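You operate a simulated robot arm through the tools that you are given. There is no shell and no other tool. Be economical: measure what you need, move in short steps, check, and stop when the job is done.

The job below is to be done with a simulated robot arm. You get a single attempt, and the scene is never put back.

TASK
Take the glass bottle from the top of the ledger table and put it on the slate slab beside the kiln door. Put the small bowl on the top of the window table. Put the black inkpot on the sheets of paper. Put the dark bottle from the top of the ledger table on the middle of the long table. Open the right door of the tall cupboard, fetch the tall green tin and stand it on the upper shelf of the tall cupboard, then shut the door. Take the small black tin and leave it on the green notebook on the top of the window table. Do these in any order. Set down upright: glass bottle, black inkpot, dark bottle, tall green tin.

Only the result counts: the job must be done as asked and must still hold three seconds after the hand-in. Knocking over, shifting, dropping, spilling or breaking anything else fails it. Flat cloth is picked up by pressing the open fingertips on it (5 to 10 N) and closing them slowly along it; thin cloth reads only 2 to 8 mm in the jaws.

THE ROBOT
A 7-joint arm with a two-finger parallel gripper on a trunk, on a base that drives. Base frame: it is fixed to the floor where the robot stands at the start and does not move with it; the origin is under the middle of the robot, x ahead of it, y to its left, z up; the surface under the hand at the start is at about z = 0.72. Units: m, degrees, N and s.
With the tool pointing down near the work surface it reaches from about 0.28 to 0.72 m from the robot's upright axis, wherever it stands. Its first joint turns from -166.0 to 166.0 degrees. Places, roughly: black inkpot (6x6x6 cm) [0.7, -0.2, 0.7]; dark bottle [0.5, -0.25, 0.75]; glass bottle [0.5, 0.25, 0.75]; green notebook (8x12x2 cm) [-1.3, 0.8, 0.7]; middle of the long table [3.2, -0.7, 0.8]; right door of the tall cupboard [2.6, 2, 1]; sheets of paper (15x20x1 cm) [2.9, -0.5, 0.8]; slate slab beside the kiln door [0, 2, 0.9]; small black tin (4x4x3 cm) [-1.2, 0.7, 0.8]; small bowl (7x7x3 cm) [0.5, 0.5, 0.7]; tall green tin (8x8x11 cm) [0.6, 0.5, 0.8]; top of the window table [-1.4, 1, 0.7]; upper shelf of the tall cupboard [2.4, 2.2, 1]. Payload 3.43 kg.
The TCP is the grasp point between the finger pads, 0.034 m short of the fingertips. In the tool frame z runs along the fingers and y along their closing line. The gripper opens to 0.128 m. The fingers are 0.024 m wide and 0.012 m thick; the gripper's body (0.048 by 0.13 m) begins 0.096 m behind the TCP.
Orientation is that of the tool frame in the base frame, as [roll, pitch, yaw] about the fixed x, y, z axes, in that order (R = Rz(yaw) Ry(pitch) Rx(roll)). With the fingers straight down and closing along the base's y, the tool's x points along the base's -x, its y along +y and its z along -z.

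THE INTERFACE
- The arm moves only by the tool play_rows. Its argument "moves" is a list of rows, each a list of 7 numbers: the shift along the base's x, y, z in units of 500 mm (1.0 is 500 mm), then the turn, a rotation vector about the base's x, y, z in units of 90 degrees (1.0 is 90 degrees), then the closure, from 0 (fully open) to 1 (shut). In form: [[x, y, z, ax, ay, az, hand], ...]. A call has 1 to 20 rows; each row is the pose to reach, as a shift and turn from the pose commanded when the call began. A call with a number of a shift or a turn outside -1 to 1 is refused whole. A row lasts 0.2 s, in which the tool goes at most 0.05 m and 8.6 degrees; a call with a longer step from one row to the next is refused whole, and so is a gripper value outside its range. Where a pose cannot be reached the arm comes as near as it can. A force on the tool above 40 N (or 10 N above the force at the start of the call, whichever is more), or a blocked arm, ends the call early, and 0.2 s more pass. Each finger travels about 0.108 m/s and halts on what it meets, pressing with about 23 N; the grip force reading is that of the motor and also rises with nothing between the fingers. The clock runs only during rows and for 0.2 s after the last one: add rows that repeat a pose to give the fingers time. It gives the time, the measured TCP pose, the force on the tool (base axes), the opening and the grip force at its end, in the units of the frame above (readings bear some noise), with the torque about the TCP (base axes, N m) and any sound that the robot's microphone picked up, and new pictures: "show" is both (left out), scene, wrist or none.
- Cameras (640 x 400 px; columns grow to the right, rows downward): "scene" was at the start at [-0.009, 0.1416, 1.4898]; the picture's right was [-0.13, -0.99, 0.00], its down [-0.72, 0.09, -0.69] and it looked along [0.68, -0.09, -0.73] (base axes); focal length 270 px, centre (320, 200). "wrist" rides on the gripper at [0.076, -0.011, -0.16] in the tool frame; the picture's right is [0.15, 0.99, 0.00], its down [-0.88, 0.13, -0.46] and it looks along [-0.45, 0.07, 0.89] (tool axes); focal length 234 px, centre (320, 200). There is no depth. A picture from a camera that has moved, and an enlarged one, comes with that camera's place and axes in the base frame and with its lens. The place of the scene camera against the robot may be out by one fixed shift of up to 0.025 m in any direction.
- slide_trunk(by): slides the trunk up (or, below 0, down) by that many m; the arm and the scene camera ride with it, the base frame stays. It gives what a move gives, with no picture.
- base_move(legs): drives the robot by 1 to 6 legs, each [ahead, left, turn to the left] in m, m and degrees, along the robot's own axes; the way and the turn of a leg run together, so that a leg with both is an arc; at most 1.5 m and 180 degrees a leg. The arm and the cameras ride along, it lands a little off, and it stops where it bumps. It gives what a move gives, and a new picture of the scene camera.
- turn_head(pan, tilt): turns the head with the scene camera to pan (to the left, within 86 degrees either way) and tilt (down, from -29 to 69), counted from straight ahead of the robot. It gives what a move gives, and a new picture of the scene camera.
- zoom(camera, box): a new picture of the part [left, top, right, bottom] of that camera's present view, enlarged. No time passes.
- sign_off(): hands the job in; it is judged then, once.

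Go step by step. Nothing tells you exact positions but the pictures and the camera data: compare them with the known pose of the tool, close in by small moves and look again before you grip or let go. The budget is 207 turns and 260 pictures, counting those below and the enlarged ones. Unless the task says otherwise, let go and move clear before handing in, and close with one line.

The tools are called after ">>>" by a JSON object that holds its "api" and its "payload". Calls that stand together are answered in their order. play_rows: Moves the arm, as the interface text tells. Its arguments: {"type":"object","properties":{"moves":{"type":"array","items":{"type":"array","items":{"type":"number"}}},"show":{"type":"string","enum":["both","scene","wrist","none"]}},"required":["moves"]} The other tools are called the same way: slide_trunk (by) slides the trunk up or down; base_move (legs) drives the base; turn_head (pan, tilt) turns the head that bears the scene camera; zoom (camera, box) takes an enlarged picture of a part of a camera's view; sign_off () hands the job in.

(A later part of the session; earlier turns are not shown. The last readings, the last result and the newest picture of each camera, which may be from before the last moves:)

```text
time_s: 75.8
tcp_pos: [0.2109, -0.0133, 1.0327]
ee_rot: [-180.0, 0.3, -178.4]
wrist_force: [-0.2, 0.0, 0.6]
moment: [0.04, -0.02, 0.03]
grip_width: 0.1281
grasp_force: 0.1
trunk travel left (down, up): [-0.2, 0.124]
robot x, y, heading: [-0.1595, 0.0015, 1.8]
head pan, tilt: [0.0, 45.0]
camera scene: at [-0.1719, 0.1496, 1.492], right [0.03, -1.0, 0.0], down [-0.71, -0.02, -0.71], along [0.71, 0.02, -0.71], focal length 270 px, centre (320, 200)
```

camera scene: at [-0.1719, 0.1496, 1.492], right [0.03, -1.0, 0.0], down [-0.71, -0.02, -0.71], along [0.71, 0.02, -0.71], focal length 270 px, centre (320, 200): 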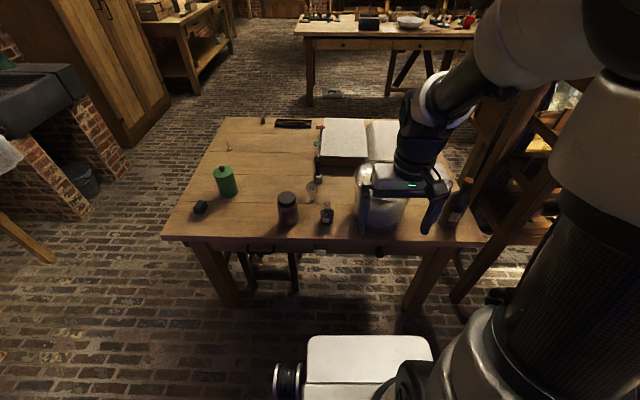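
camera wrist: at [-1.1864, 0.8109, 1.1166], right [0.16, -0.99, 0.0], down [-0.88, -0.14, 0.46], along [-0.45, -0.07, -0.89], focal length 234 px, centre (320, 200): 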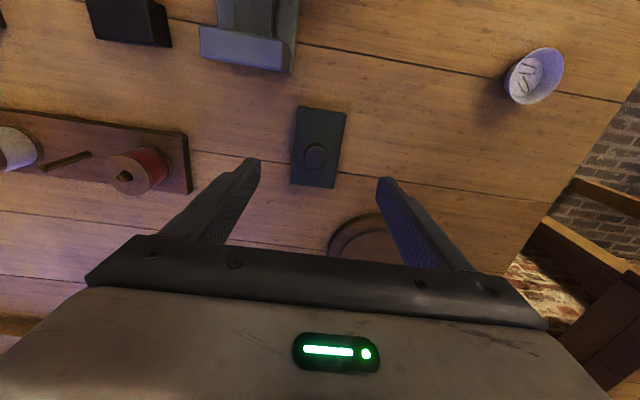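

Back at the ledger table. I move up to it and hover near the glass bottle.

>>> {"api": "base_move", "payload": {"legs": [[0.16, 0, -1.8]]}}

>>> {"api": "play_rows", "payload": {"moves": [[0, 0.09, 0, 0, 0, 0, 0], [0, 0.18, 0, 0, 0, 0, 0], [0, 0.27, 0, 0, 0, 0, 0], [0.06, 0.31, -0.04, 0, 0, 0, 0], [0.1, 0.31, -0.1, 0, 0, 0, 0]], "show": "wrist"}}

>>> {"api": "zoom", "payload": {"camera": "wrist", "box": [200, 80, 440, 230]}}

```text
time_s: 77.2
tcp_pos: [0.3666, -0.0244, 1.0323]
ee_rot: [-180.0, 0.2, 179.8]
wrist_force: [-0.6, -0.1, 0.3]
moment: [0.02, 0.0, -0.01]
grip_width: 0.1283
grasp_force: 0.1
trunk travel left (down, up): [-0.2, 0.124]
robot x, y, heading: [-0.0058, -0.0025, -0.6]
head pan, tilt: [0.0, 45.0]
camera scene: at [-0.0097, 0.1517, 1.492], right [0.0, -1.0, 0.0], down [-0.71, 0.0, -0.71], along [0.71, 0.0, -0.71], focal length 270 px, centre (320, 200)
```

scene: 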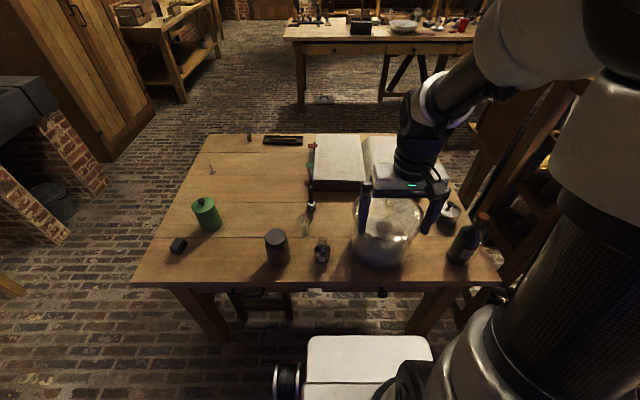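

```text
time_s: 78.5
tcp_pos: [0.4182, 0.1313, 0.981]
ee_rot: [180.0, 0.2, 179.9]
wrist_force: [-0.9, -0.5, 0.0]
moment: [0.02, 0.02, 0.03]
grip_width: 0.1281
grasp_force: 0.0
trunk travel left (down, up): [-0.2, 0.124]
robot x, y, heading: [-0.0054, -0.0002, -0.1]
head pan, tilt: [0.0, 45.0]
camera wrist: at [0.3404, 0.1199, 1.1417], right [-0.14, 0.99, 0.0], down [0.88, 0.13, 0.46], along [0.45, 0.07, -0.89], focal length 234 px, centre (320, 200)
```

wrist: 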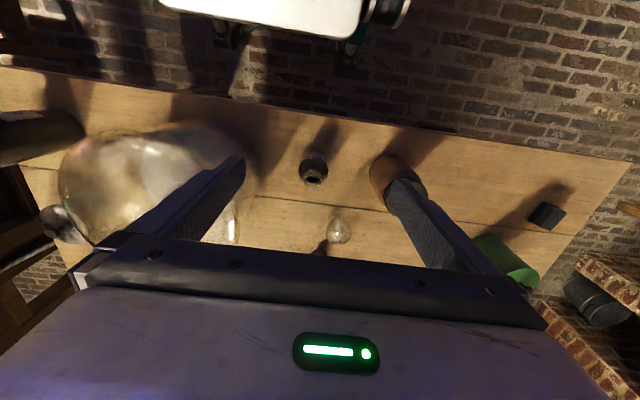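

```text
2.67 times, centred on (320, 155) of wrist
camera zoom: at [0.3404, 0.1199, 1.1417], right [-0.14, 0.99, 0.0], down [0.88, 0.13, 0.46], along [0.45, 0.07, -0.89], focal length 624 px, centre (320, 320)
```

zoom: 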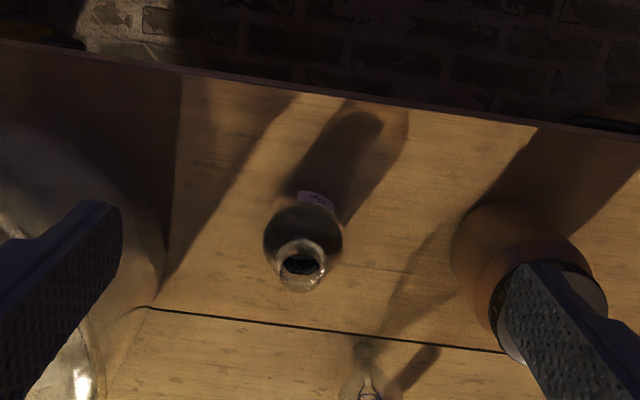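

The glass bottle (about 5 cm wide, 9 cm tall, open, with dark liquid) is near (0.473, 0.130), close to the glass pot. I turn the gripper by -90° so it closes along x, clear of the pot.

>>> {"api": "play_rows", "payload": {"moves": [[0.01, 0, 0, 0, 0, -0.09, 0], [0.02, 0, 0, 0, 0, -0.18, 0], [0.03, 0, 0, 0, 0, -0.27, 0], [0.04, 0, 0, 0, 0, -0.36, 0], [0.05, 0, 0, 0, 0, -0.45, 0], [0.06, 0, 0, 0, 0, -0.54, 0], [0.07, 0, 0, 0, 0, -0.63, 0], [0.08, 0, 0, 0, 0, -0.72, 0], [0.09, 0, 0, 0, 0, -0.81, 0], [0.1, 0, 0, 0, 0, -0.9, 0], [0.11, 0.04, 0, 0, 0, -0.99, 0], [0.11, 0.06, -0.05, 0, 0, -1, 0]], "show": "wrist"}}

>>> {"api": "zoom", "payload": {"camera": "wrist", "box": [200, 80, 440, 230]}}

```text
time_s: 81.0
tcp_pos: [0.4735, 0.1612, 0.9555]
ee_rot: [180.0, 0.2, 89.8]
wrist_force: [0.1, 0.0, 1.1]
moment: [-0.02, 0.0, -0.03]
grip_width: 0.1279
grasp_force: 0.0
trunk travel left (down, up): [-0.2, 0.124]
robot x, y, heading: [-0.002, -0.0024, -0.2]
head pan, tilt: [0.0, 45.0]
camera wrist: at [0.4607, 0.2366, 1.1175], right [0.99, 0.14, 0.0], down [0.12, -0.88, 0.46], along [0.06, -0.45, -0.89], focal length 234 px, centre (320, 200)
```

wrist: 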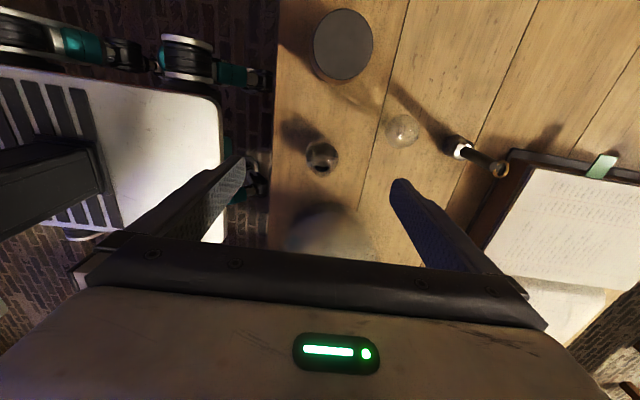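

```text
2.67 times, centred on (320, 155) of wrist
camera zoom: at [0.4607, 0.2366, 1.1175], right [0.99, 0.14, 0.0], down [0.12, -0.88, 0.46], along [0.06, -0.45, -0.89], focal length 624 px, centre (320, 320)
```

zoom: 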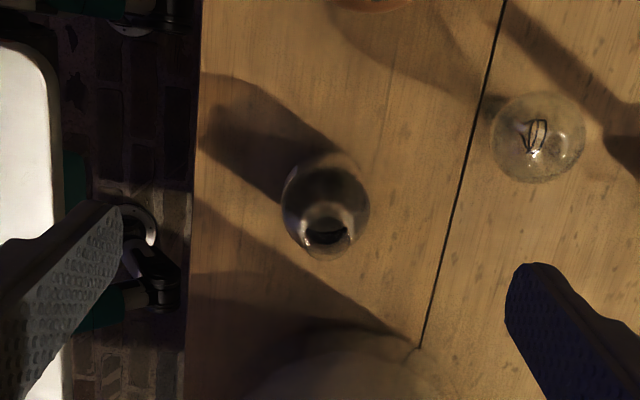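

Bottle axis at (0.478, 0.130). I shift over it and descend partway to check.

>>> {"api": "play_rows", "payload": {"moves": [[0.005, -0.035, 0, 0, 0, 0, 0.1], [0.009, -0.062, -0.04, 0, 0, 0, 0.15], [0.009, -0.062, -0.12, 0, 0, 0, 0.2], [0.009, -0.062, -0.2, 0, 0, 0, 0.2], [0.009, -0.062, -0.25, 0, 0, 0, 0.2]], "show": "wrist"}}

```text
time_s: 82.2
tcp_pos: [0.4767, 0.1299, 0.8332]
ee_rot: [179.9, 0.2, 89.8]
wrist_force: [0.7, 1.0, -0.4]
moment: [0.0, 0.01, 0.01]
grip_width: 0.1021
grasp_force: 0.1
trunk travel left (down, up): [-0.2, 0.124]
robot x, y, heading: [-0.0015, -0.0002, -0.0]
head pan, tilt: [0.0, 45.0]
camera wrist: at [0.4657, 0.2054, 0.9925], right [0.99, 0.14, 0.0], down [0.13, -0.88, 0.46], along [0.07, -0.45, -0.89], focal length 234 px, centre (320, 200)
```

wrist: 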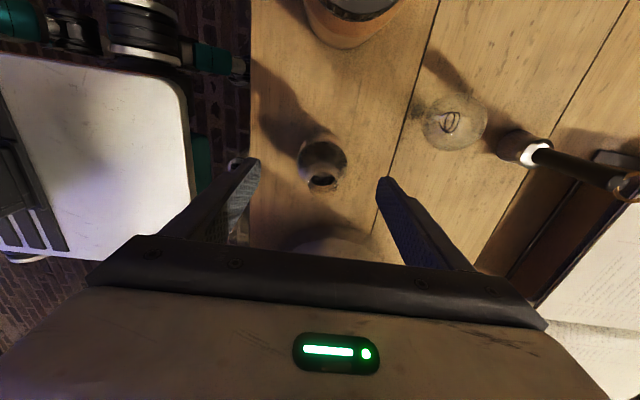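

Well centred. I go down and grip.

>>> {"api": "play_rows", "payload": {"moves": [[0.002, 0, -0.08, 0, 0, 0, 0.2], [0.002, 0, -0.138, 0, 0, 0, 0.2], [0.002, 0, -0.138, 0, 0, 0, 0.35], [0.002, 0, -0.138, 0, 0, 0, 0.48], [0.002, 0, -0.138, 0, 0, 0, 0.58], [0.002, 0, -0.138, 0, 0, 0, 0.65], [0.002, 0, -0.138, 0, 0, 0, 0.7]], "show": "wrist"}}

```text
time_s: 83.8
tcp_pos: [0.4771, 0.129, 0.7631]
ee_rot: [180.0, 0.2, 89.9]
wrist_force: [-0.9, 0.5, 0.0]
moment: [0.02, 0.0, 0.0]
grip_width: 0.0508
grasp_force: 23.6
trunk travel left (down, up): [-0.2, 0.124]
robot x, y, heading: [-0.0024, 0.0004, -0.3]
head pan, tilt: [0.0, 45.0]
camera wrist: at [0.4661, 0.205, 0.9243], right [0.99, 0.14, 0.0], down [0.13, -0.88, 0.46], along [0.07, -0.45, -0.89], focal length 234 px, centre (320, 200)
```

wrist: 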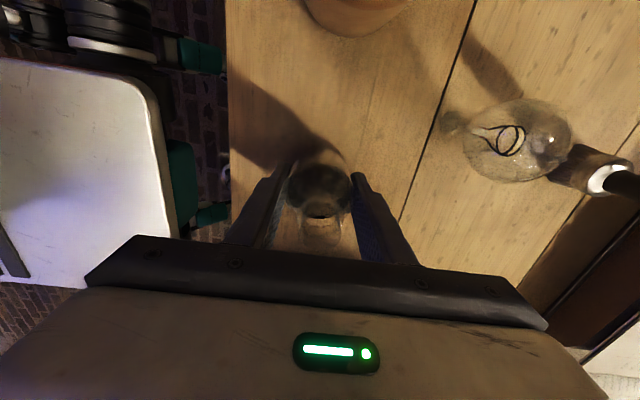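

Gripped at 51 mm. I lift straight up, draw back, and look at the slab with the head.

>>> {"api": "play_rows", "payload": {"moves": [[0, 0, 0.02, 0, 0, 0, 0.7], [0, 0, 0.08, 0, 0, 0, 0.7], [0, 0, 0.16, 0, 0, 0, 0.7], [0, 0, 0.25, 0, 0, 0, 0.7], [0, 0, 0.34, 0, 0, 0, 0.7], [0, 0, 0.43, 0, 0, 0, 0.7], [-0.02, 0, 0.51, 0, 0, 0, 0.7], [-0.07, 0, 0.57, 0, 0, 0, 0.7], [-0.14, 0, 0.6, 0, 0, 0, 0.7], [-0.2, 0, 0.6, 0, 0, 0, 0.7]], "show": "wrist"}}

>>> {"api": "base_move", "payload": {"legs": [[-0.15, 0, 0], [0, 0, 90]]}}

>>> {"api": "turn_head", "payload": {"pan": 0, "tilt": 22}}

```text
time_s: 86.0
tcp_pos: [0.3777, 0.1302, 1.0637]
ee_rot: [-180.0, 0.2, 89.8]
wrist_force: [0.9, -0.3, -0.6]
moment: [0.0, -0.01, -0.01]
grip_width: 0.0507
grasp_force: 22.9
trunk travel left (down, up): [-0.2, 0.124]
robot x, y, heading: [-0.0019, -0.0006, -0.2]
head pan, tilt: [0.0, 45.0]
camera wrist: at [0.3656, 0.2058, 1.2243], right [0.99, 0.14, 0.0], down [0.13, -0.88, 0.46], along [0.07, -0.45, -0.89], focal length 234 px, centre (320, 200)
```

wrist: 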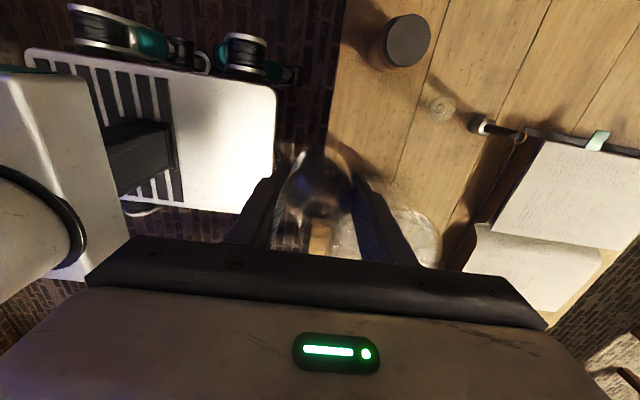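

```text
time_s: 91.4
tcp_pos: [-0.2848, 0.3808, 1.0642]
ee_rot: [179.9, 0.3, -179.9]
wrist_force: [0.2, 0.0, -1.2]
moment: [0.03, 0.02, 0.01]
grip_width: 0.0509
grasp_force: 22.8
trunk travel left (down, up): [-0.2, 0.124]
robot x, y, heading: [-0.1541, -0.0029, 90.2]
head pan, tilt: [0.0, 45.0]
camera scene: at [-0.2906, 0.0036, 1.492], right [1.0, 0.0, 0.0], down [0.0, -0.71, -0.71], along [0.0, 0.71, -0.71], focal length 270 px, centre (320, 200)
```

scene: 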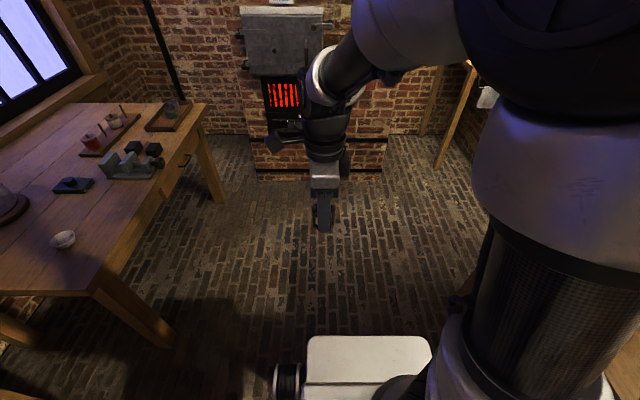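

```text
time_s: 92.2
tcp_pos: [-0.2837, 0.3803, 1.0651]
ee_rot: [-180.0, 0.1, -179.9]
wrist_force: [0.9, -0.3, -0.8]
moment: [0.01, 0.0, -0.01]
grip_width: 0.0507
grasp_force: 23.0
trunk travel left (down, up): [-0.2, 0.124]
robot x, y, heading: [-0.1509, -0.0028, 90.1]
head pan, tilt: [0.0, 22.0]
camera scene: at [-0.2907, 0.0151, 1.5274], right [1.0, 0.0, 0.0], down [0.0, -0.38, -0.93], along [0.0, 0.93, -0.38], focal length 270 px, centre (320, 200)
```

scene: 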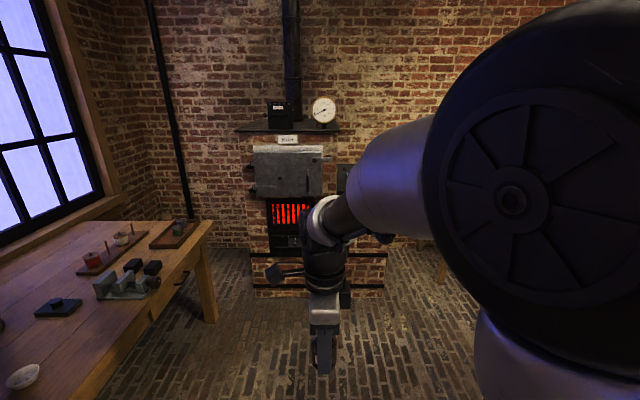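

The slab sits right of the kiln; from my first view its front part (around (0.0, 1.8)) is free, with three blue jars behind. I drive up facing it.

>>> {"api": "base_move", "payload": {"legs": [[0.6, 0, 0], [0, -0.1, 0], [0.5, 0, 0]]}}

>>> {"api": "turn_head", "payload": {"pan": -12, "tilt": 45}}

```text
time_s: 99.4
tcp_pos: [-0.1966, 1.4796, 1.0653]
ee_rot: [179.9, 0.3, -179.3]
wrist_force: [-0.3, 0.2, -1.3]
moment: [0.0, 0.02, -0.01]
grip_width: 0.0506
grasp_force: 23.5
trunk travel left (down, up): [-0.2, 0.124]
robot x, y, heading: [-0.0621, 1.0997, 90.5]
head pan, tilt: [0.0, 22.0]
camera scene: at [-0.1988, 1.114, 1.5275], right [1.0, 0.01, 0.0], down [0.0, -0.37, -0.93], along [-0.01, 0.93, -0.37], focal length 270 px, centre (320, 200)
```

scene: 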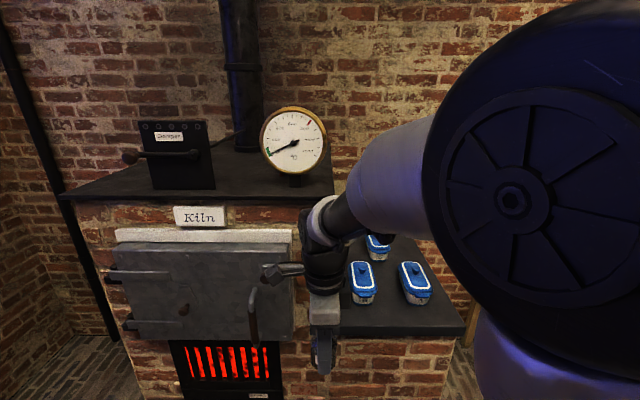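

```text
time_s: 100.3
tcp_pos: [-0.197, 1.48, 1.064]
ee_rot: [-180.0, 0.2, -179.3]
wrist_force: [-0.3, -0.4, -2.3]
moment: [0.02, -0.01, 0.02]
grip_width: 0.0509
grasp_force: 23.3
trunk travel left (down, up): [-0.2, 0.124]
robot x, y, heading: [-0.0631, 1.1047, 90.6]
head pan, tilt: [-12.0, 45.0]
camera scene: at [-0.1818, 1.101, 1.4921], right [0.98, -0.2, 0.0], down [-0.14, -0.69, -0.71], along [0.14, 0.69, -0.71], focal length 270 px, centre (320, 200)
```

scene: 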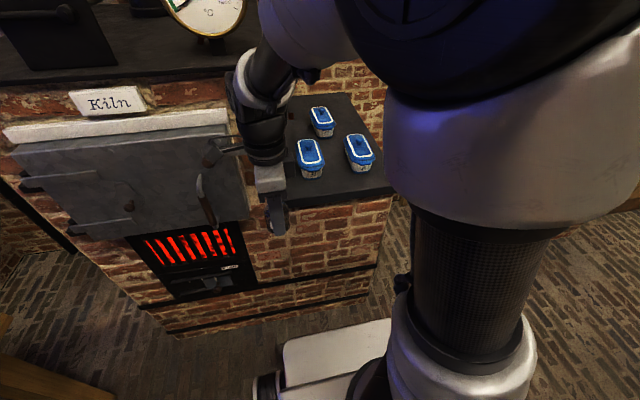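

The slab's front strip shows two blue boxes at about (-0.06, 1.85) and (0.11, 1.82) and one behind. I move the hand right and forward over the slab front to look.

>>> {"api": "play_rows", "payload": {"moves": [[0.08, 0, 0.03, 0, 0, 0, 0.7], [0.16, 0, 0.06, 0, 0, 0, 0.7], [0.24, 0, 0.08, 0, 0, 0, 0.7], [0.32, 0, 0.1, 0, 0, 0, 0.7], [0.4, 0, 0.1, 0, 0, 0, 0.7], [0.45, 0, 0.1, 0, 0, 0, 0.7]], "show": "none"}}

>>> {"api": "base_move", "payload": {"legs": [[0.13, 0, 0]]}}

>>> {"api": "play_rows", "payload": {"moves": [[0, 0.05, 0, 0, 0, 0, 0.7], [0, 0.1, 0, 0, 0, 0, 0.7]], "show": "wrist"}}

```text
time_s: 101.7
tcp_pos: [0.0279, 1.4791, 1.1137]
ee_rot: [-180.0, 0.3, -179.2]
wrist_force: [-0.4, 0.0, -0.7]
moment: [0.01, -0.02, -0.01]
grip_width: 0.0507
grasp_force: 22.8
trunk travel left (down, up): [-0.2, 0.124]
robot x, y, heading: [-0.0601, 1.0989, 90.5]
head pan, tilt: [-12.0, 45.0]
```

```text
time_s: 103.0
tcp_pos: [0.0257, 1.6108, 1.1147]
ee_rot: [-179.9, 0.1, -179.2]
wrist_force: [-0.1, 0.8, -1.2]
moment: [-0.01, 0.0, -0.02]
grip_width: 0.0504
grasp_force: 23.1
trunk travel left (down, up): [-0.2, 0.124]
robot x, y, heading: [-0.0609, 1.2328, 90.8]
head pan, tilt: [-12.0, 45.0]
camera scene: at [-0.1834, 1.2313, 1.492], right [0.98, -0.19, 0.0], down [-0.14, -0.69, -0.71], along [0.14, 0.69, -0.71], focal length 270 px, centre (320, 200)
```

scene: 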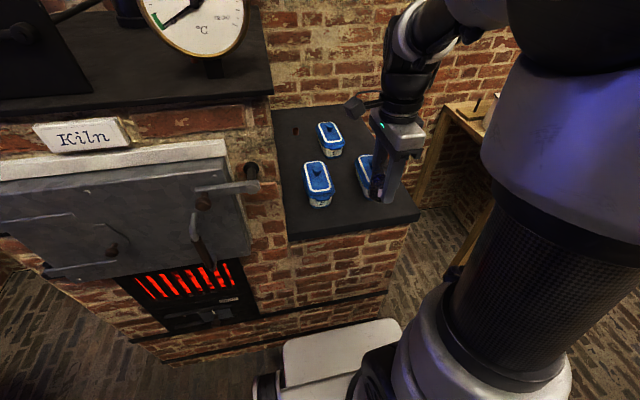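

```text
time_s: 103.5
tcp_pos: [0.0256, 1.661, 1.1139]
ee_rot: [-180.0, 0.2, -179.2]
wrist_force: [0.1, 0.0, -0.9]
moment: [-0.01, -0.01, 0.0]
grip_width: 0.0507
grasp_force: 23.2
trunk travel left (down, up): [-0.2, 0.124]
robot x, y, heading: [-0.0647, 1.2286, 90.7]
head pan, tilt: [-12.0, 45.0]
camera wrist: at [-0.0507, 1.6474, 1.2743], right [-0.16, 0.99, 0.0], down [0.88, 0.14, 0.46], along [0.45, 0.07, -0.89], focal length 234 px, centre (320, 200)
```

wrist: 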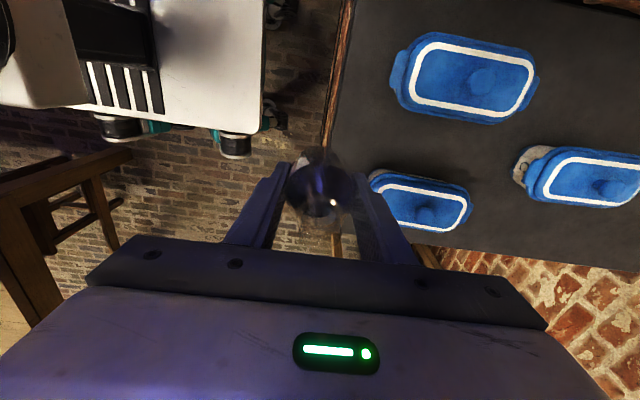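

There is a free strip at the slab's front: bottle spot (0.005, 1.735) lies between and before the two boxes. I move above it and descend partway.

>>> {"api": "play_rows", "payload": {"moves": [[-0.02, 0.05, 0, 0, 0, 0, 0.7], [-0.041, 0.12, 0, 0, 0, 0, 0.7], [-0.041, 0.148, -0.04, 0, 0, 0, 0.7], [-0.041, 0.148, -0.12, 0, 0, 0, 0.7], [-0.041, 0.148, -0.2, 0, 0, 0, 0.7], [-0.041, 0.148, -0.26, 0, 0, 0, 0.7]], "show": "both"}}

```text
time_s: 105.0
tcp_pos: [0.006, 1.7335, 0.9839]
ee_rot: [179.9, 0.1, -179.1]
wrist_force: [-0.3, -0.2, -1.3]
moment: [-0.03, 0.05, 0.01]
grip_width: 0.0506
grasp_force: 23.1
trunk travel left (down, up): [-0.2, 0.124]
robot x, y, heading: [-0.0616, 1.2341, 90.7]
head pan, tilt: [-12.0, 45.0]
camera scene: at [-0.1834, 1.2313, 1.4921], right [0.98, -0.19, 0.0], down [-0.14, -0.69, -0.71], along [0.14, 0.69, -0.71], focal length 270 px, centre (320, 200)
camera wrist: at [-0.071, 1.7206, 1.1436], right [-0.16, 0.99, 0.0], down [0.88, 0.14, 0.46], along [0.45, 0.07, -0.89], focal length 234 px, centre (320, 200)
```

scene: 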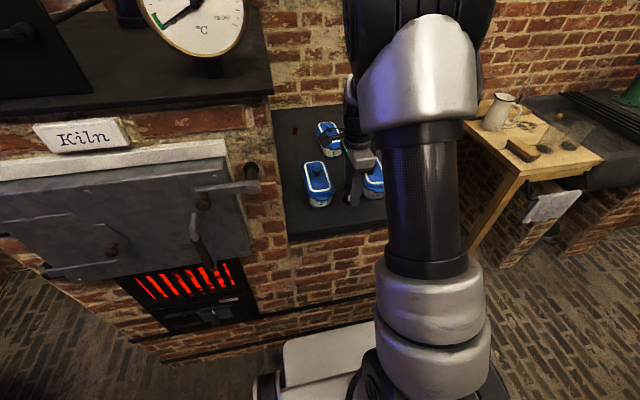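
wrist: 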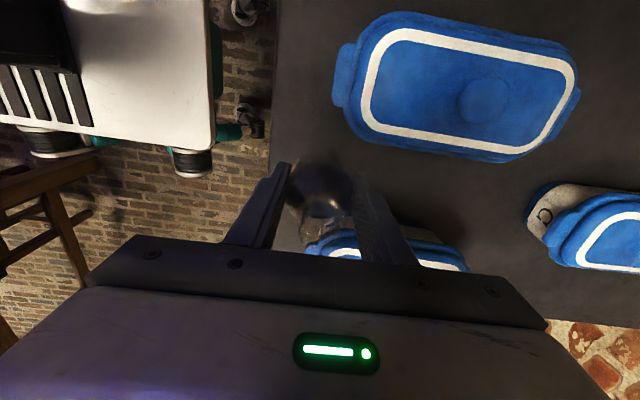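

Clearances to both boxes look like 1 to 2 cm. I continue down in small steps.

>>> {"api": "play_rows", "payload": {"moves": [[0.006, 0, -0.03, 0, 0, 0, 0.7], [0.008, 0, -0.05, 0, 0, 0, 0.7], [0.008, 0, -0.06, 0, 0, 0, 0.7], [0.008, 0, -0.066, 0, 0, 0, 0.7], [0.008, 0, -0.072, 0, 0, 0, 0.7]], "show": "wrist"}}

```text
time_s: 106.2
tcp_pos: [0.0095, 1.734, 0.9485]
ee_rot: [180.0, 0.2, -179.2]
wrist_force: [0.5, -0.3, -0.9]
moment: [0.0, -0.02, -0.04]
grip_width: 0.0508
grasp_force: 22.9
trunk travel left (down, up): [-0.2, 0.124]
robot x, y, heading: [-0.063, 1.2333, 91.0]
head pan, tilt: [-12.0, 45.0]
camera wrist: at [-0.0673, 1.7208, 1.1083], right [-0.16, 0.99, 0.0], down [0.88, 0.14, 0.46], along [0.45, 0.07, -0.89], focal length 234 px, centre (320, 200)
```

wrist: 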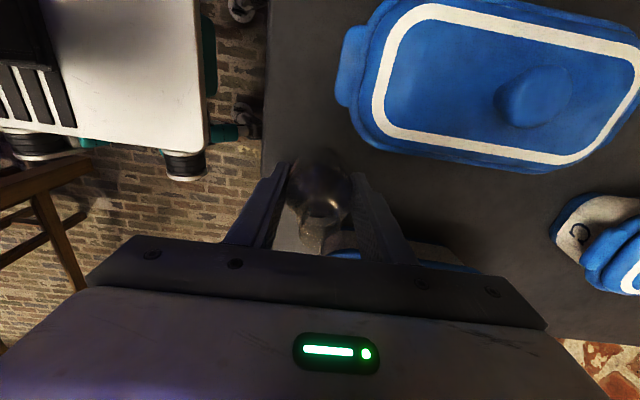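

>>> {"api": "play_rows", "payload": {"moves": [[0, 0, -0.006, 0, 0, 0, 0.7], [0, 0, -0.012, 0, 0, 0, 0.7], [0, 0, -0.018, 0, 0, 0, 0.7]], "show": "none"}}

```text
time_s: 107.0
tcp_pos: [0.0111, 1.735, 0.9425]
ee_rot: [179.8, 0.3, -179.2]
wrist_force: [-0.3, -1.9, 25.6]
moment: [-0.41, 0.05, -0.06]
grip_width: 0.0508
grasp_force: 22.9
trunk travel left (down, up): [-0.2, 0.124]
robot x, y, heading: [-0.0626, 1.231, 90.7]
head pan, tilt: [-12.0, 45.0]
```

On the slab with 25 N. I ease off, open a little and rise straight.

>>> {"api": "play_rows", "payload": {"moves": [[0, 0, -0.014, 0, 0, 0, 0.7], [0, 0, -0.014, 0, 0, 0, 0.6], [0, 0, -0.014, 0, 0, 0, 0.5], [0, 0, -0.014, 0, 0, 0, 0.4], [0, 0, -0.014, 0, 0, 0, 0.35], [0, 0, 0.05, 0, 0, 0, 0.35], [0, 0, 0.12, 0, 0, 0, 0.35], [0, 0, 0.21, 0, 0, 0, 0.35], [0, 0, 0.3, 0, 0, 0, 0.35]], "show": "wrist"}}

```text
time_s: 109.0
tcp_pos: [0.009, 1.7318, 1.0907]
ee_rot: [-179.9, 0.2, -179.3]
wrist_force: [0.6, 0.2, 0.0]
moment: [-0.01, -0.01, 0.02]
grip_width: 0.0833
grasp_force: 0.0
trunk travel left (down, up): [-0.2, 0.124]
robot x, y, heading: [-0.0638, 1.2307, 90.7]
head pan, tilt: [-12.0, 45.0]
camera wrist: at [-0.0673, 1.7203, 1.2498], right [-0.16, 0.99, 0.0], down [0.88, 0.14, 0.46], along [0.45, 0.07, -0.89], focal length 234 px, centre (320, 200)
```

wrist: 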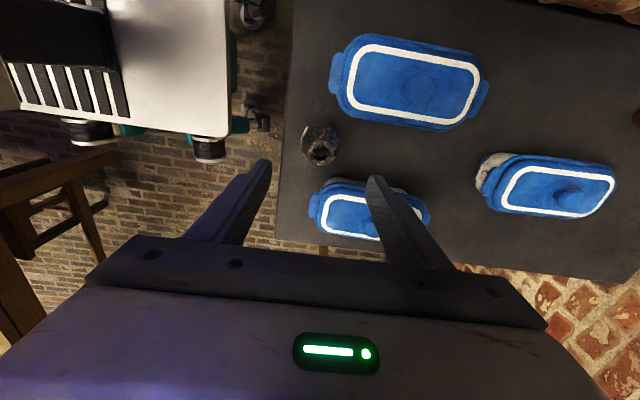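

The glass bottle stands on the slab. I draw the arm back and return to the ledger table, aiming for the inkpot.

>>> {"api": "play_rows", "payload": {"moves": [[0, -0.05, 0.05, 0, 0, 0, 0.2], [0, -0.14, 0.05, 0, 0, 0, 0], [0, -0.23, 0.05, 0, 0, 0, 0], [0, -0.3, 0.05, 0, 0, 0, 0]], "show": "none"}}

>>> {"api": "base_move", "payload": {"legs": [[-0.4, 0, 0], [0, 0.1, 0], [-0.93, 0, 0], [0, 0, -90.7], [0.1, 0, 0]]}}

```text
time_s: 110.0
tcp_pos: [0.0101, 1.5821, 1.1142]
ee_rot: [-180.0, 0.1, -179.2]
wrist_force: [0.1, 0.0, -0.1]
moment: [-0.02, 0.01, 0.0]
grip_width: 0.1279
grasp_force: 0.1
trunk travel left (down, up): [-0.2, 0.124]
robot x, y, heading: [-0.0607, 1.2283, 90.9]
head pan, tilt: [-12.0, 45.0]
```

```text
time_s: 122.8
tcp_pos: [0.3036, -0.1702, 1.115]
ee_rot: [180.0, 0.2, 90.9]
wrist_force: [-0.5, -0.7, 0.9]
moment: [-0.01, 0.03, 0.02]
grip_width: 0.1281
grasp_force: 0.1
trunk travel left (down, up): [-0.2, 0.124]
robot x, y, heading: [-0.0479, -0.1004, 1.0]
head pan, tilt: [-12.0, 45.0]
camera scene: at [-0.0593, 0.0361, 1.492], right [-0.19, -0.98, 0.0], down [-0.69, 0.14, -0.71], along [0.69, -0.14, -0.71], focal length 270 px, centre (320, 200)
```

scene: 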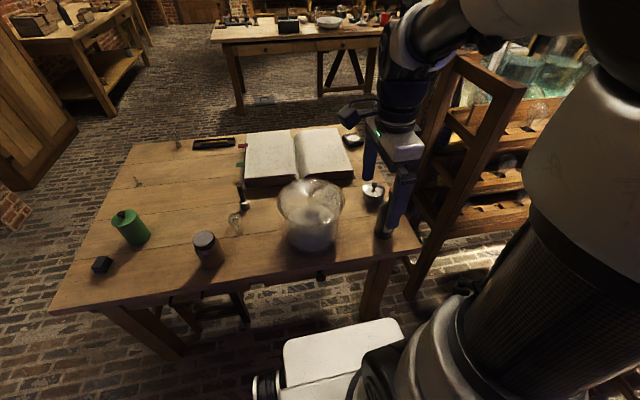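

I edge forward 0.12 m and carry the wrist camera over the inkpot.

>>> {"api": "base_move", "payload": {"legs": [[0.12, 0, -1]]}}

>>> {"api": "play_rows", "payload": {"moves": [[0.08, 0, 0, 0, 0, 0, 0], [0.16, 0, 0, 0, 0, 0, 0], [0.24, 0, 0, 0, 0, 0, 0], [0.32, 0, 0, 0, 0, 0, 0], [0.4, 0, 0, 0, 0, 0, 0], [0.44, 0, -0.04, 0, 0, 0, 0]], "show": "wrist"}}

```text
time_s: 124.0
tcp_pos: [0.4224, -0.1747, 1.1144]
ee_rot: [179.9, 0.3, 89.8]
wrist_force: [0.8, 0.6, -0.1]
moment: [0.01, 0.05, 0.01]
grip_width: 0.128
grasp_force: 0.0
trunk travel left (down, up): [-0.2, 0.124]
robot x, y, heading: [0.0732, -0.0971, -0.1]
head pan, tilt: [-12.0, 45.0]
camera scene: at [0.0623, 0.0372, 1.492], right [-0.21, -0.98, 0.0], down [-0.69, 0.15, -0.71], along [0.69, -0.15, -0.71], focal length 270 px, centre (320, 200)
```

scene: 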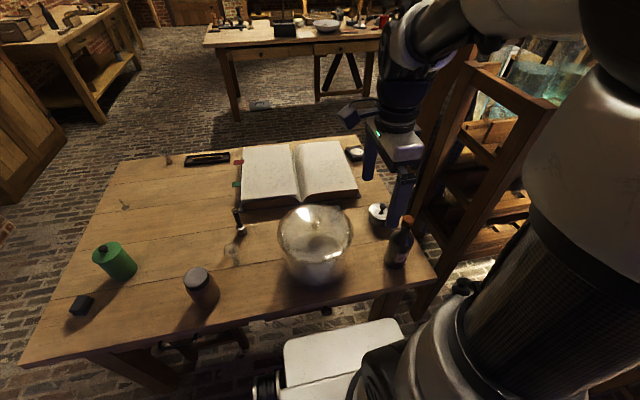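

```text
time_s: 125.4
tcp_pos: [0.6424, -0.1764, 1.0942]
ee_rot: [-180.0, 0.1, 89.9]
wrist_force: [-0.6, 0.2, -0.1]
moment: [0.03, 0.01, -0.02]
grip_width: 0.1281
grasp_force: 0.1
trunk travel left (down, up): [-0.2, 0.124]
robot x, y, heading: [0.0681, -0.0991, -0.0]
head pan, tilt: [-12.0, 45.0]
camera wrist: at [0.63, -0.1005, 1.254], right [0.99, 0.14, 0.0], down [0.13, -0.88, 0.46], along [0.07, -0.45, -0.89], focal length 234 px, centre (320, 200)
```

wrist: 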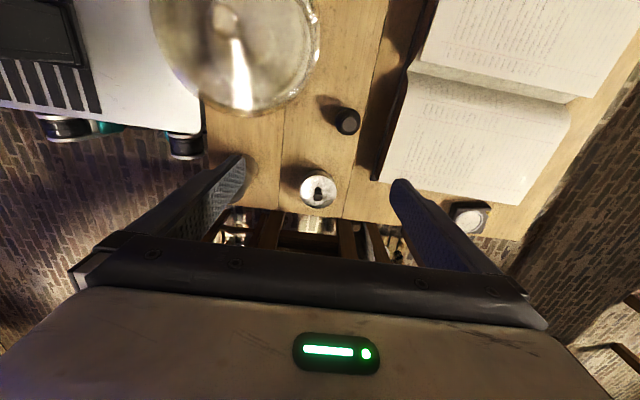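

Inkpot at about (0.694, -0.163), the pot rim 8 cm off and the book 3 cm beyond the finger. I narrow the fingers and go partway down.

>>> {"api": "play_rows", "payload": {"moves": [[0.05, 0.01, -0.05, 0, 0, 0, 0.2], [0.1, 0.026, -0.1, 0, 0, 0, 0.35], [0.103, 0.026, -0.19, 0, 0, 0, 0.35], [0.103, 0.026, -0.28, 0, 0, 0, 0.35], [0.103, 0.026, -0.36, 0, 0, 0, 0.35], [0.103, 0.026, -0.42, 0, 0, 0, 0.35]], "show": "wrist"}}

```text
time_s: 126.8
tcp_pos: [0.6927, -0.1617, 0.884]
ee_rot: [180.0, 0.2, 89.9]
wrist_force: [-0.7, 0.5, 0.3]
moment: [-0.01, 0.02, -0.02]
grip_width: 0.0834
grasp_force: 0.2
trunk travel left (down, up): [-0.2, 0.124]
robot x, y, heading: [0.0701, -0.0928, 0.1]
head pan, tilt: [-12.0, 45.0]
camera wrist: at [0.6807, -0.0868, 1.0436], right [0.99, 0.15, 0.0], down [0.13, -0.88, 0.46], along [0.07, -0.45, -0.89], focal length 234 px, centre (320, 200)
```

wrist: 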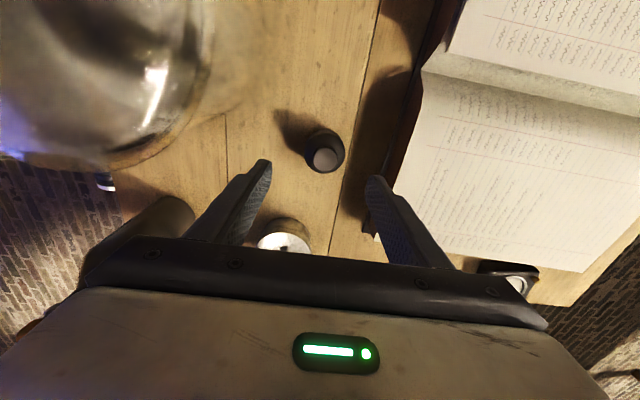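

Aligned within 5 mm. Down and grip.

>>> {"api": "play_rows", "payload": {"moves": [[0.01, -0.002, -0.08, 0, 0, 0, 0.35], [0.01, -0.002, -0.17, 0, 0, 0, 0.35], [0.01, -0.002, -0.25, 0, 0, 0, 0.35], [0.01, -0.002, -0.25, 0, 0, 0, 0.5], [0.01, -0.002, -0.25, 0, 0, 0, 0.6], [0.01, -0.002, -0.25, 0, 0, 0, 0.7], [0.01, -0.002, -0.25, 0, 0, 0, 0.75]], "show": "wrist"}}

```text
time_s: 128.4
tcp_pos: [0.6981, -0.1636, 0.7596]
ee_rot: [179.9, 0.2, 90.0]
wrist_force: [0.0, 0.0, -0.1]
moment: [0.0, 0.0, -0.01]
grip_width: 0.0508
grasp_force: 23.0
trunk travel left (down, up): [-0.2, 0.124]
robot x, y, heading: [0.0735, -0.098, -0.0]
head pan, tilt: [-12.0, 45.0]
camera wrist: at [0.6858, -0.0874, 0.9199], right [0.99, 0.14, 0.0], down [0.13, -0.88, 0.46], along [0.07, -0.45, -0.89], focal length 234 px, centre (320, 200)
```

wrist: 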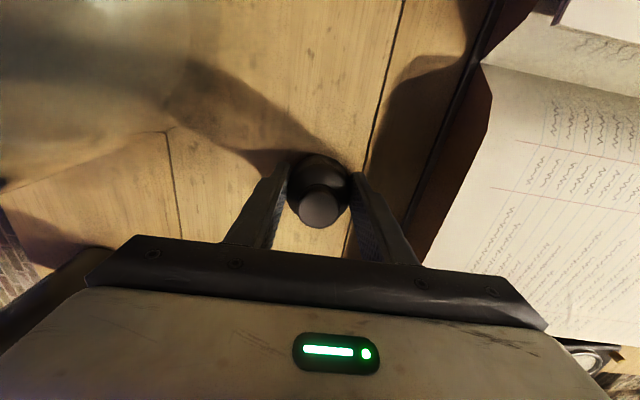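

Gripped at 51 mm. I lift straight up, pull back, and drive around the ledger table's left side towards the long table.

>>> {"api": "play_rows", "payload": {"moves": [[0, 0, 0.03, 0, 0, 0, 0.75], [0, 0, 0.1, 0, 0, 0, 0.75], [0, 0, 0.19, 0, 0, 0, 0.75], [0, 0, 0.28, 0, 0, 0, 0.75], [0, 0, 0.37, 0, 0, 0, 0.75], [0, 0, 0.46, 0, 0, 0, 0.75], [0, 0, 0.55, 0, 0, 0, 0.75], [0, 0, 0.64, 0, 0, 0, 0.75], [0, 0, 0.7, 0, 0, 0, 0.75], [-0.09, 0, 0.7, 0, 0, 0, 0.75], [-0.18, 0, 0.7, 0, 0, 0, 0.75], [-0.27, 0, 0.7, 0, 0, 0, 0.75], [-0.36, 0.03, 0.7, 0, 0, 0, 0.75], [-0.44, 0.06, 0.7, 0, 0, 0, 0.75], [-0.5, 0.09, 0.7, 0, 0, 0, 0.75]], "show": "wrist"}}

>>> {"api": "base_move", "payload": {"legs": [[-0.25, 0, 0], [0, 1.35, 0]]}}

```text
time_s: 131.6
tcp_pos: [0.4482, -0.1174, 1.1097]
ee_rot: [179.9, 0.2, 89.9]
wrist_force: [-0.1, 0.1, -1.2]
moment: [0.01, 0.01, 0.04]
grip_width: 0.0509
grasp_force: 23.7
trunk travel left (down, up): [-0.2, 0.124]
robot x, y, heading: [0.0712, -0.0948, -0.2]
head pan, tilt: [-12.0, 45.0]
camera wrist: at [0.4365, -0.0422, 1.2695], right [0.99, 0.15, 0.0], down [0.13, -0.88, 0.46], along [0.07, -0.45, -0.89], focal length 234 px, centre (320, 200)
```

wrist: 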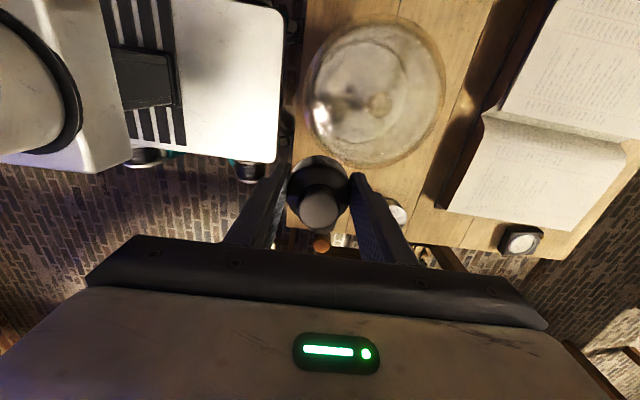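

```text
time_s: 146.2
tcp_pos: [0.1953, 1.2323, 1.108]
ee_rot: [-179.9, 0.2, 90.5]
wrist_force: [0.9, 0.4, -0.5]
moment: [0.03, 0.01, 0.04]
grip_width: 0.0508
grasp_force: 23.2
trunk travel left (down, up): [-0.2, 0.124]
robot x, y, heading: [-0.1844, 1.2462, 0.3]
head pan, tilt: [-12.0, 45.0]
camera scene: at [-0.1937, 1.3841, 1.492], right [-0.2, -0.98, 0.0], down [-0.69, 0.14, -0.71], along [0.69, -0.14, -0.71], focal length 270 px, centre (320, 200)
```

scene: 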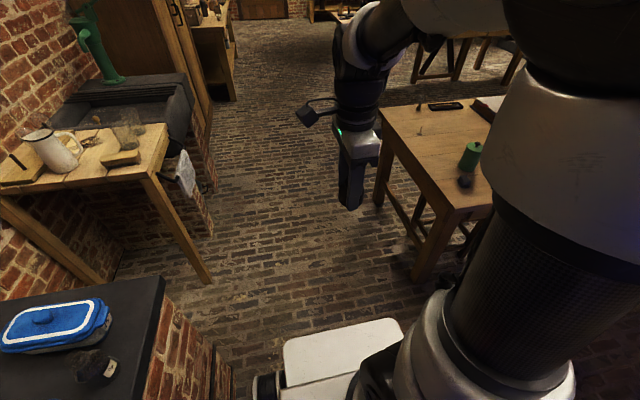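

The way along the corridor is clear. I drive ahead past the ledger table and look right.

>>> {"api": "base_move", "payload": {"legs": [[1.4, 0, 0], [0.5, 0, 0]]}}

>>> {"api": "turn_head", "payload": {"pan": -70, "tilt": 30}}

```text
time_s: 155.7
tcp_pos: [2.0942, 1.2278, 1.1092]
ee_rot: [179.9, 0.2, 90.0]
wrist_force: [0.3, -0.4, -1.0]
moment: [0.02, -0.01, -0.03]
grip_width: 0.0507
grasp_force: 22.8
trunk travel left (down, up): [-0.2, 0.124]
robot x, y, heading: [1.716, 1.2487, -0.2]
head pan, tilt: [-12.0, 45.0]
camera scene: at [1.707, 1.3833, 1.492], right [-0.21, -0.98, 0.0], down [-0.69, 0.15, -0.71], along [0.69, -0.15, -0.71], focal length 270 px, centre (320, 200)
```

scene: 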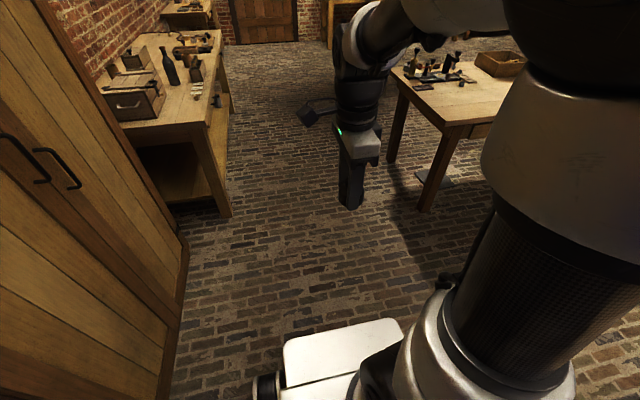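

```text
time_s: 157.0
tcp_pos: [2.0943, 1.2287, 1.1098]
ee_rot: [-180.0, 0.1, 90.1]
wrist_force: [-0.1, 0.4, -1.0]
moment: [0.04, 0.05, 0.01]
grip_width: 0.0508
grasp_force: 23.1
trunk travel left (down, up): [-0.2, 0.124]
robot x, y, heading: [1.7128, 1.247, -0.0]
head pan, tilt: [-70.0, 30.0]
camera scene: at [1.6584, 1.3153, 1.5146], right [-0.94, -0.34, 0.0], down [-0.17, 0.47, -0.87], along [0.3, -0.81, -0.5], focal length 270 px, centre (320, 200)
```

scene: 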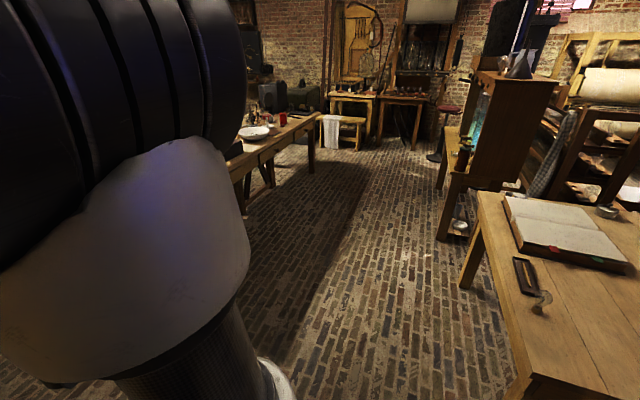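

A wide lane runs between the rack and the long table. I sidestep right to about y = -0.45 and look at the long table.

>>> {"api": "base_move", "payload": {"legs": [[0, -1.2, 0], [0, -0.5, 0]]}}

>>> {"api": "turn_head", "payload": {"pan": 0, "tilt": 35}}

```text
time_s: 173.7
tcp_pos: [2.1126, -0.4698, 1.1088]
ee_rot: [-180.0, 0.1, 91.0]
wrist_force: [0.7, 0.1, -1.5]
moment: [0.05, -0.01, -0.01]
grip_width: 0.0508
grasp_force: 23.1
trunk travel left (down, up): [-0.2, 0.124]
robot x, y, heading: [1.735, -0.4552, 0.8]
head pan, tilt: [-70.0, 30.0]
camera scene: at [1.6759, -0.3898, 1.5147], right [-0.93, -0.36, 0.0], down [-0.18, 0.47, -0.87], along [0.31, -0.81, -0.5], focal length 270 px, centre (320, 200)
```

scene: 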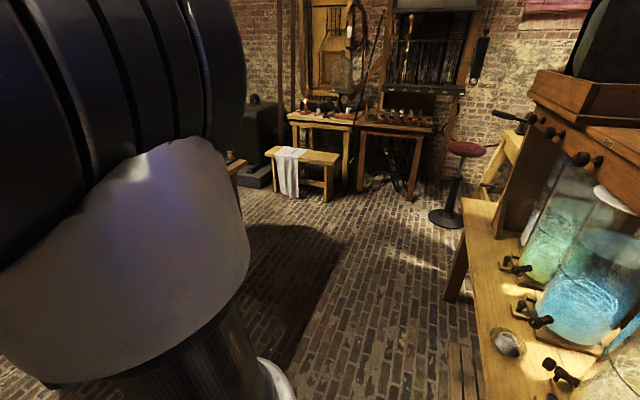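

```text
time_s: 175.2
tcp_pos: [2.1129, -0.4694, 1.11]
ee_rot: [-179.9, 0.1, 91.0]
wrist_force: [0.4, -0.2, -0.5]
moment: [0.04, 0.01, 0.02]
grip_width: 0.0509
grasp_force: 22.9
trunk travel left (down, up): [-0.2, 0.124]
robot x, y, heading: [1.7344, -0.4534, 1.0]
head pan, tilt: [0.0, 35.0]
camera scene: at [1.7316, -0.304, 1.5069], right [0.02, -1.0, 0.0], down [-0.57, -0.01, -0.82], along [0.82, 0.01, -0.57], focal length 270 px, centre (320, 200)
```

scene: 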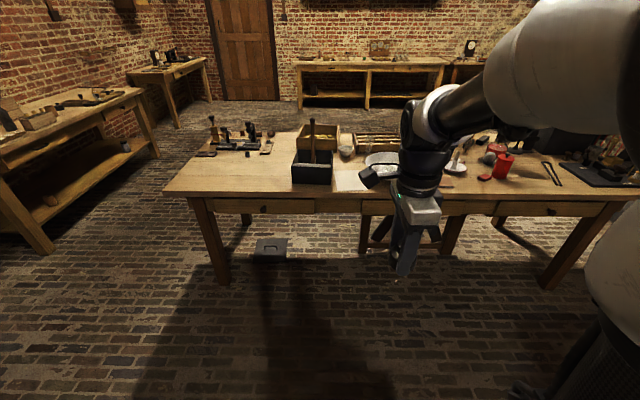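

The long table is ahead. I enlarge it to find the paper and a free middle.

>>> {"api": "zoom", "payload": {"camera": "scene", "box": [150, 100, 390, 250]}}

>>> {"api": "zoom", "payload": {"camera": "scene", "box": [320, 100, 560, 250]}}

```text
2.67 times, centred on (270, 175) of scene
camera zoom: at [1.7316, -0.304, 1.5069], right [0.02, -1.0, 0.0], down [-0.57, -0.01, -0.82], along [0.82, 0.01, -0.57], focal length 721 px, centre (453, 267)
```

zoom: 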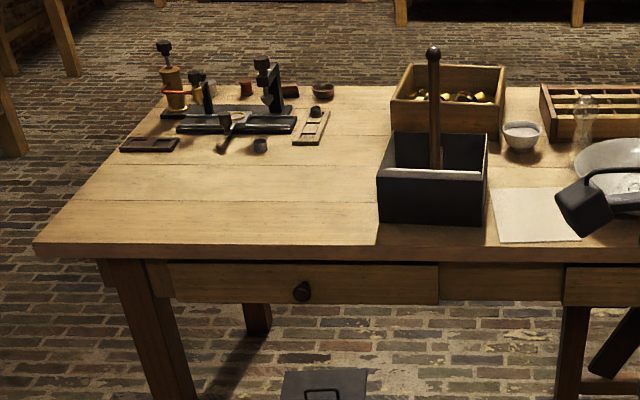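

```text
2.67 times, centred on (440, 175) of scene
camera zoom: at [1.7316, -0.304, 1.5069], right [0.02, -1.0, 0.0], down [-0.57, -0.01, -0.82], along [0.82, 0.01, -0.57], focal length 721 px, centre (0, 267)
```

zoom: 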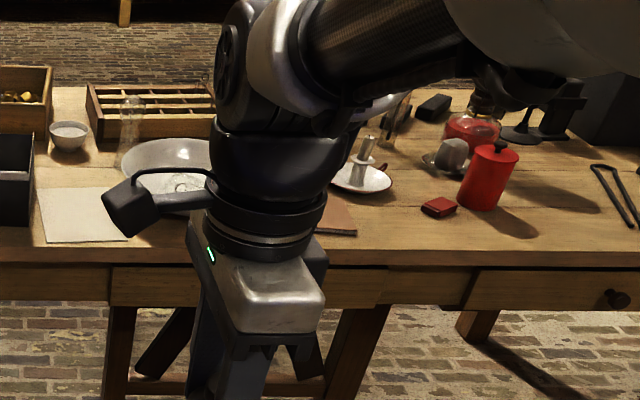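

The paper lies at about (2.97, -0.46), right of a black box with a stick. I drive up to the table.

>>> {"api": "base_move", "payload": {"legs": [[0.6, 0, -1]]}}

>>> {"api": "play_rows", "payload": {"moves": [[0.08, 0, 0, 0, 0, 0, 0.75], [0.16, 0, 0, 0, 0, 0, 0.75], [0.24, 0, 0, 0, 0, 0, 0.75]], "show": "wrist"}}

```text
time_s: 178.5
tcp_pos: [2.7054, -0.4681, 1.1094]
ee_rot: [-179.9, 0.3, 90.3]
wrist_force: [1.1, -0.6, -0.8]
moment: [-0.01, -0.03, -0.02]
grip_width: 0.0507
grasp_force: 23.2
trunk travel left (down, up): [-0.2, 0.124]
robot x, y, heading: [2.3256, -0.4477, 0.3]
head pan, tilt: [0.0, 35.0]
camera scene: at [2.3277, -0.298, 1.5068], right [0.0, -1.0, 0.0], down [-0.57, 0.0, -0.82], along [0.82, 0.0, -0.57], focal length 270 px, centre (320, 200)
```

scene: 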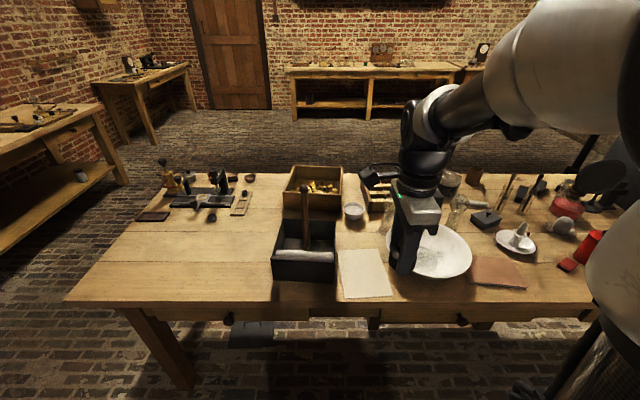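

```text
time_s: 179.3
tcp_pos: [2.8286, -0.4681, 1.1085]
ee_rot: [179.9, 0.2, 90.3]
wrist_force: [0.6, -0.8, -1.4]
moment: [0.01, 0.0, -0.03]
grip_width: 0.0511
grasp_force: 23.0
trunk travel left (down, up): [-0.2, 0.124]
robot x, y, heading: [2.3307, -0.4513, 0.1]
head pan, tilt: [0.0, 35.0]
camera wrist: at [2.8155, -0.393, 1.2693], right [0.99, 0.15, 0.0], down [0.13, -0.88, 0.46], along [0.07, -0.45, -0.89], focal length 234 px, centre (320, 200)
```

wrist: 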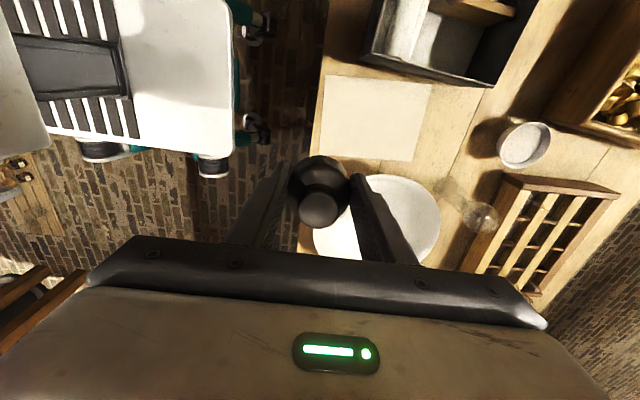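

Paper centre about (2.938, -0.445); the big white bowl is to its right. I move over the paper and descend partway.

>>> {"api": "play_rows", "payload": {"moves": [[0.08, 0.02, 0, 0, 0, 0, 0.75], [0.16, 0.04, 0, 0, 0, 0, 0.75], [0.216, 0.046, -0.04, 0, 0, 0, 0.75], [0.216, 0.046, -0.12, 0, 0, 0, 0.75], [0.216, 0.046, -0.21, 0, 0, 0, 0.75], [0.216, 0.046, -0.3, 0, 0, 0, 0.75], [0.216, 0.046, -0.38, 0, 0, 0, 0.75], [0.216, 0.046, -0.46, 0, 0, 0, 0.75]], "show": "both"}}

```text
time_s: 181.1
tcp_pos: [2.9339, -0.4456, 0.879]
ee_rot: [-179.9, 0.1, 90.2]
wrist_force: [0.4, 0.7, -1.3]
moment: [0.0, 0.0, 0.03]
grip_width: 0.0509
grasp_force: 23.2
trunk travel left (down, up): [-0.2, 0.124]
robot x, y, heading: [2.3284, -0.4475, 0.1]
head pan, tilt: [0.0, 35.0]
camera scene: at [2.3277, -0.298, 1.5069], right [0.0, -1.0, 0.0], down [-0.57, 0.0, -0.82], along [0.82, 0.0, -0.57], focal length 270 px, centre (320, 200)
camera wrist: at [2.9222, -0.3703, 1.0398], right [0.99, 0.15, 0.0], down [0.13, -0.88, 0.46], along [0.07, -0.45, -0.89], focal length 234 px, centre (320, 200)
```

scene: 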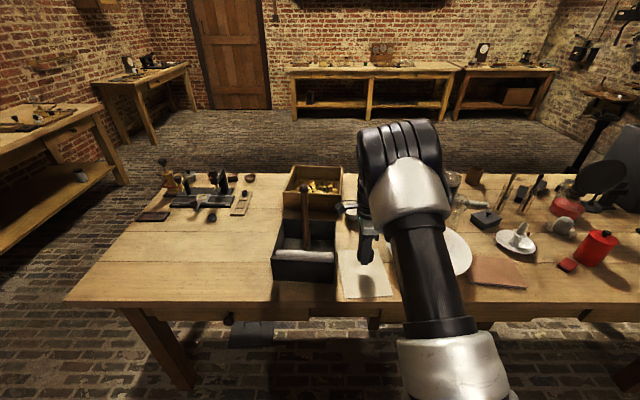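
wrist: 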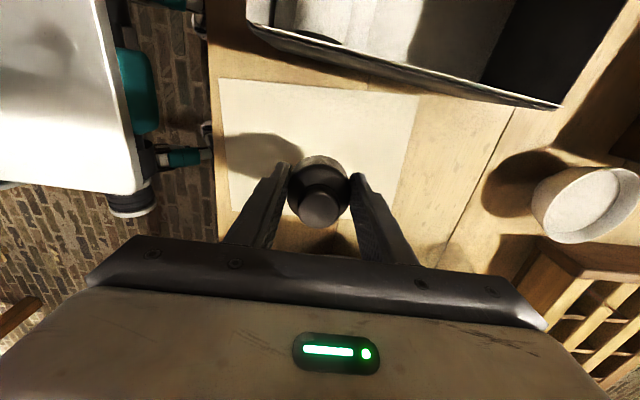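

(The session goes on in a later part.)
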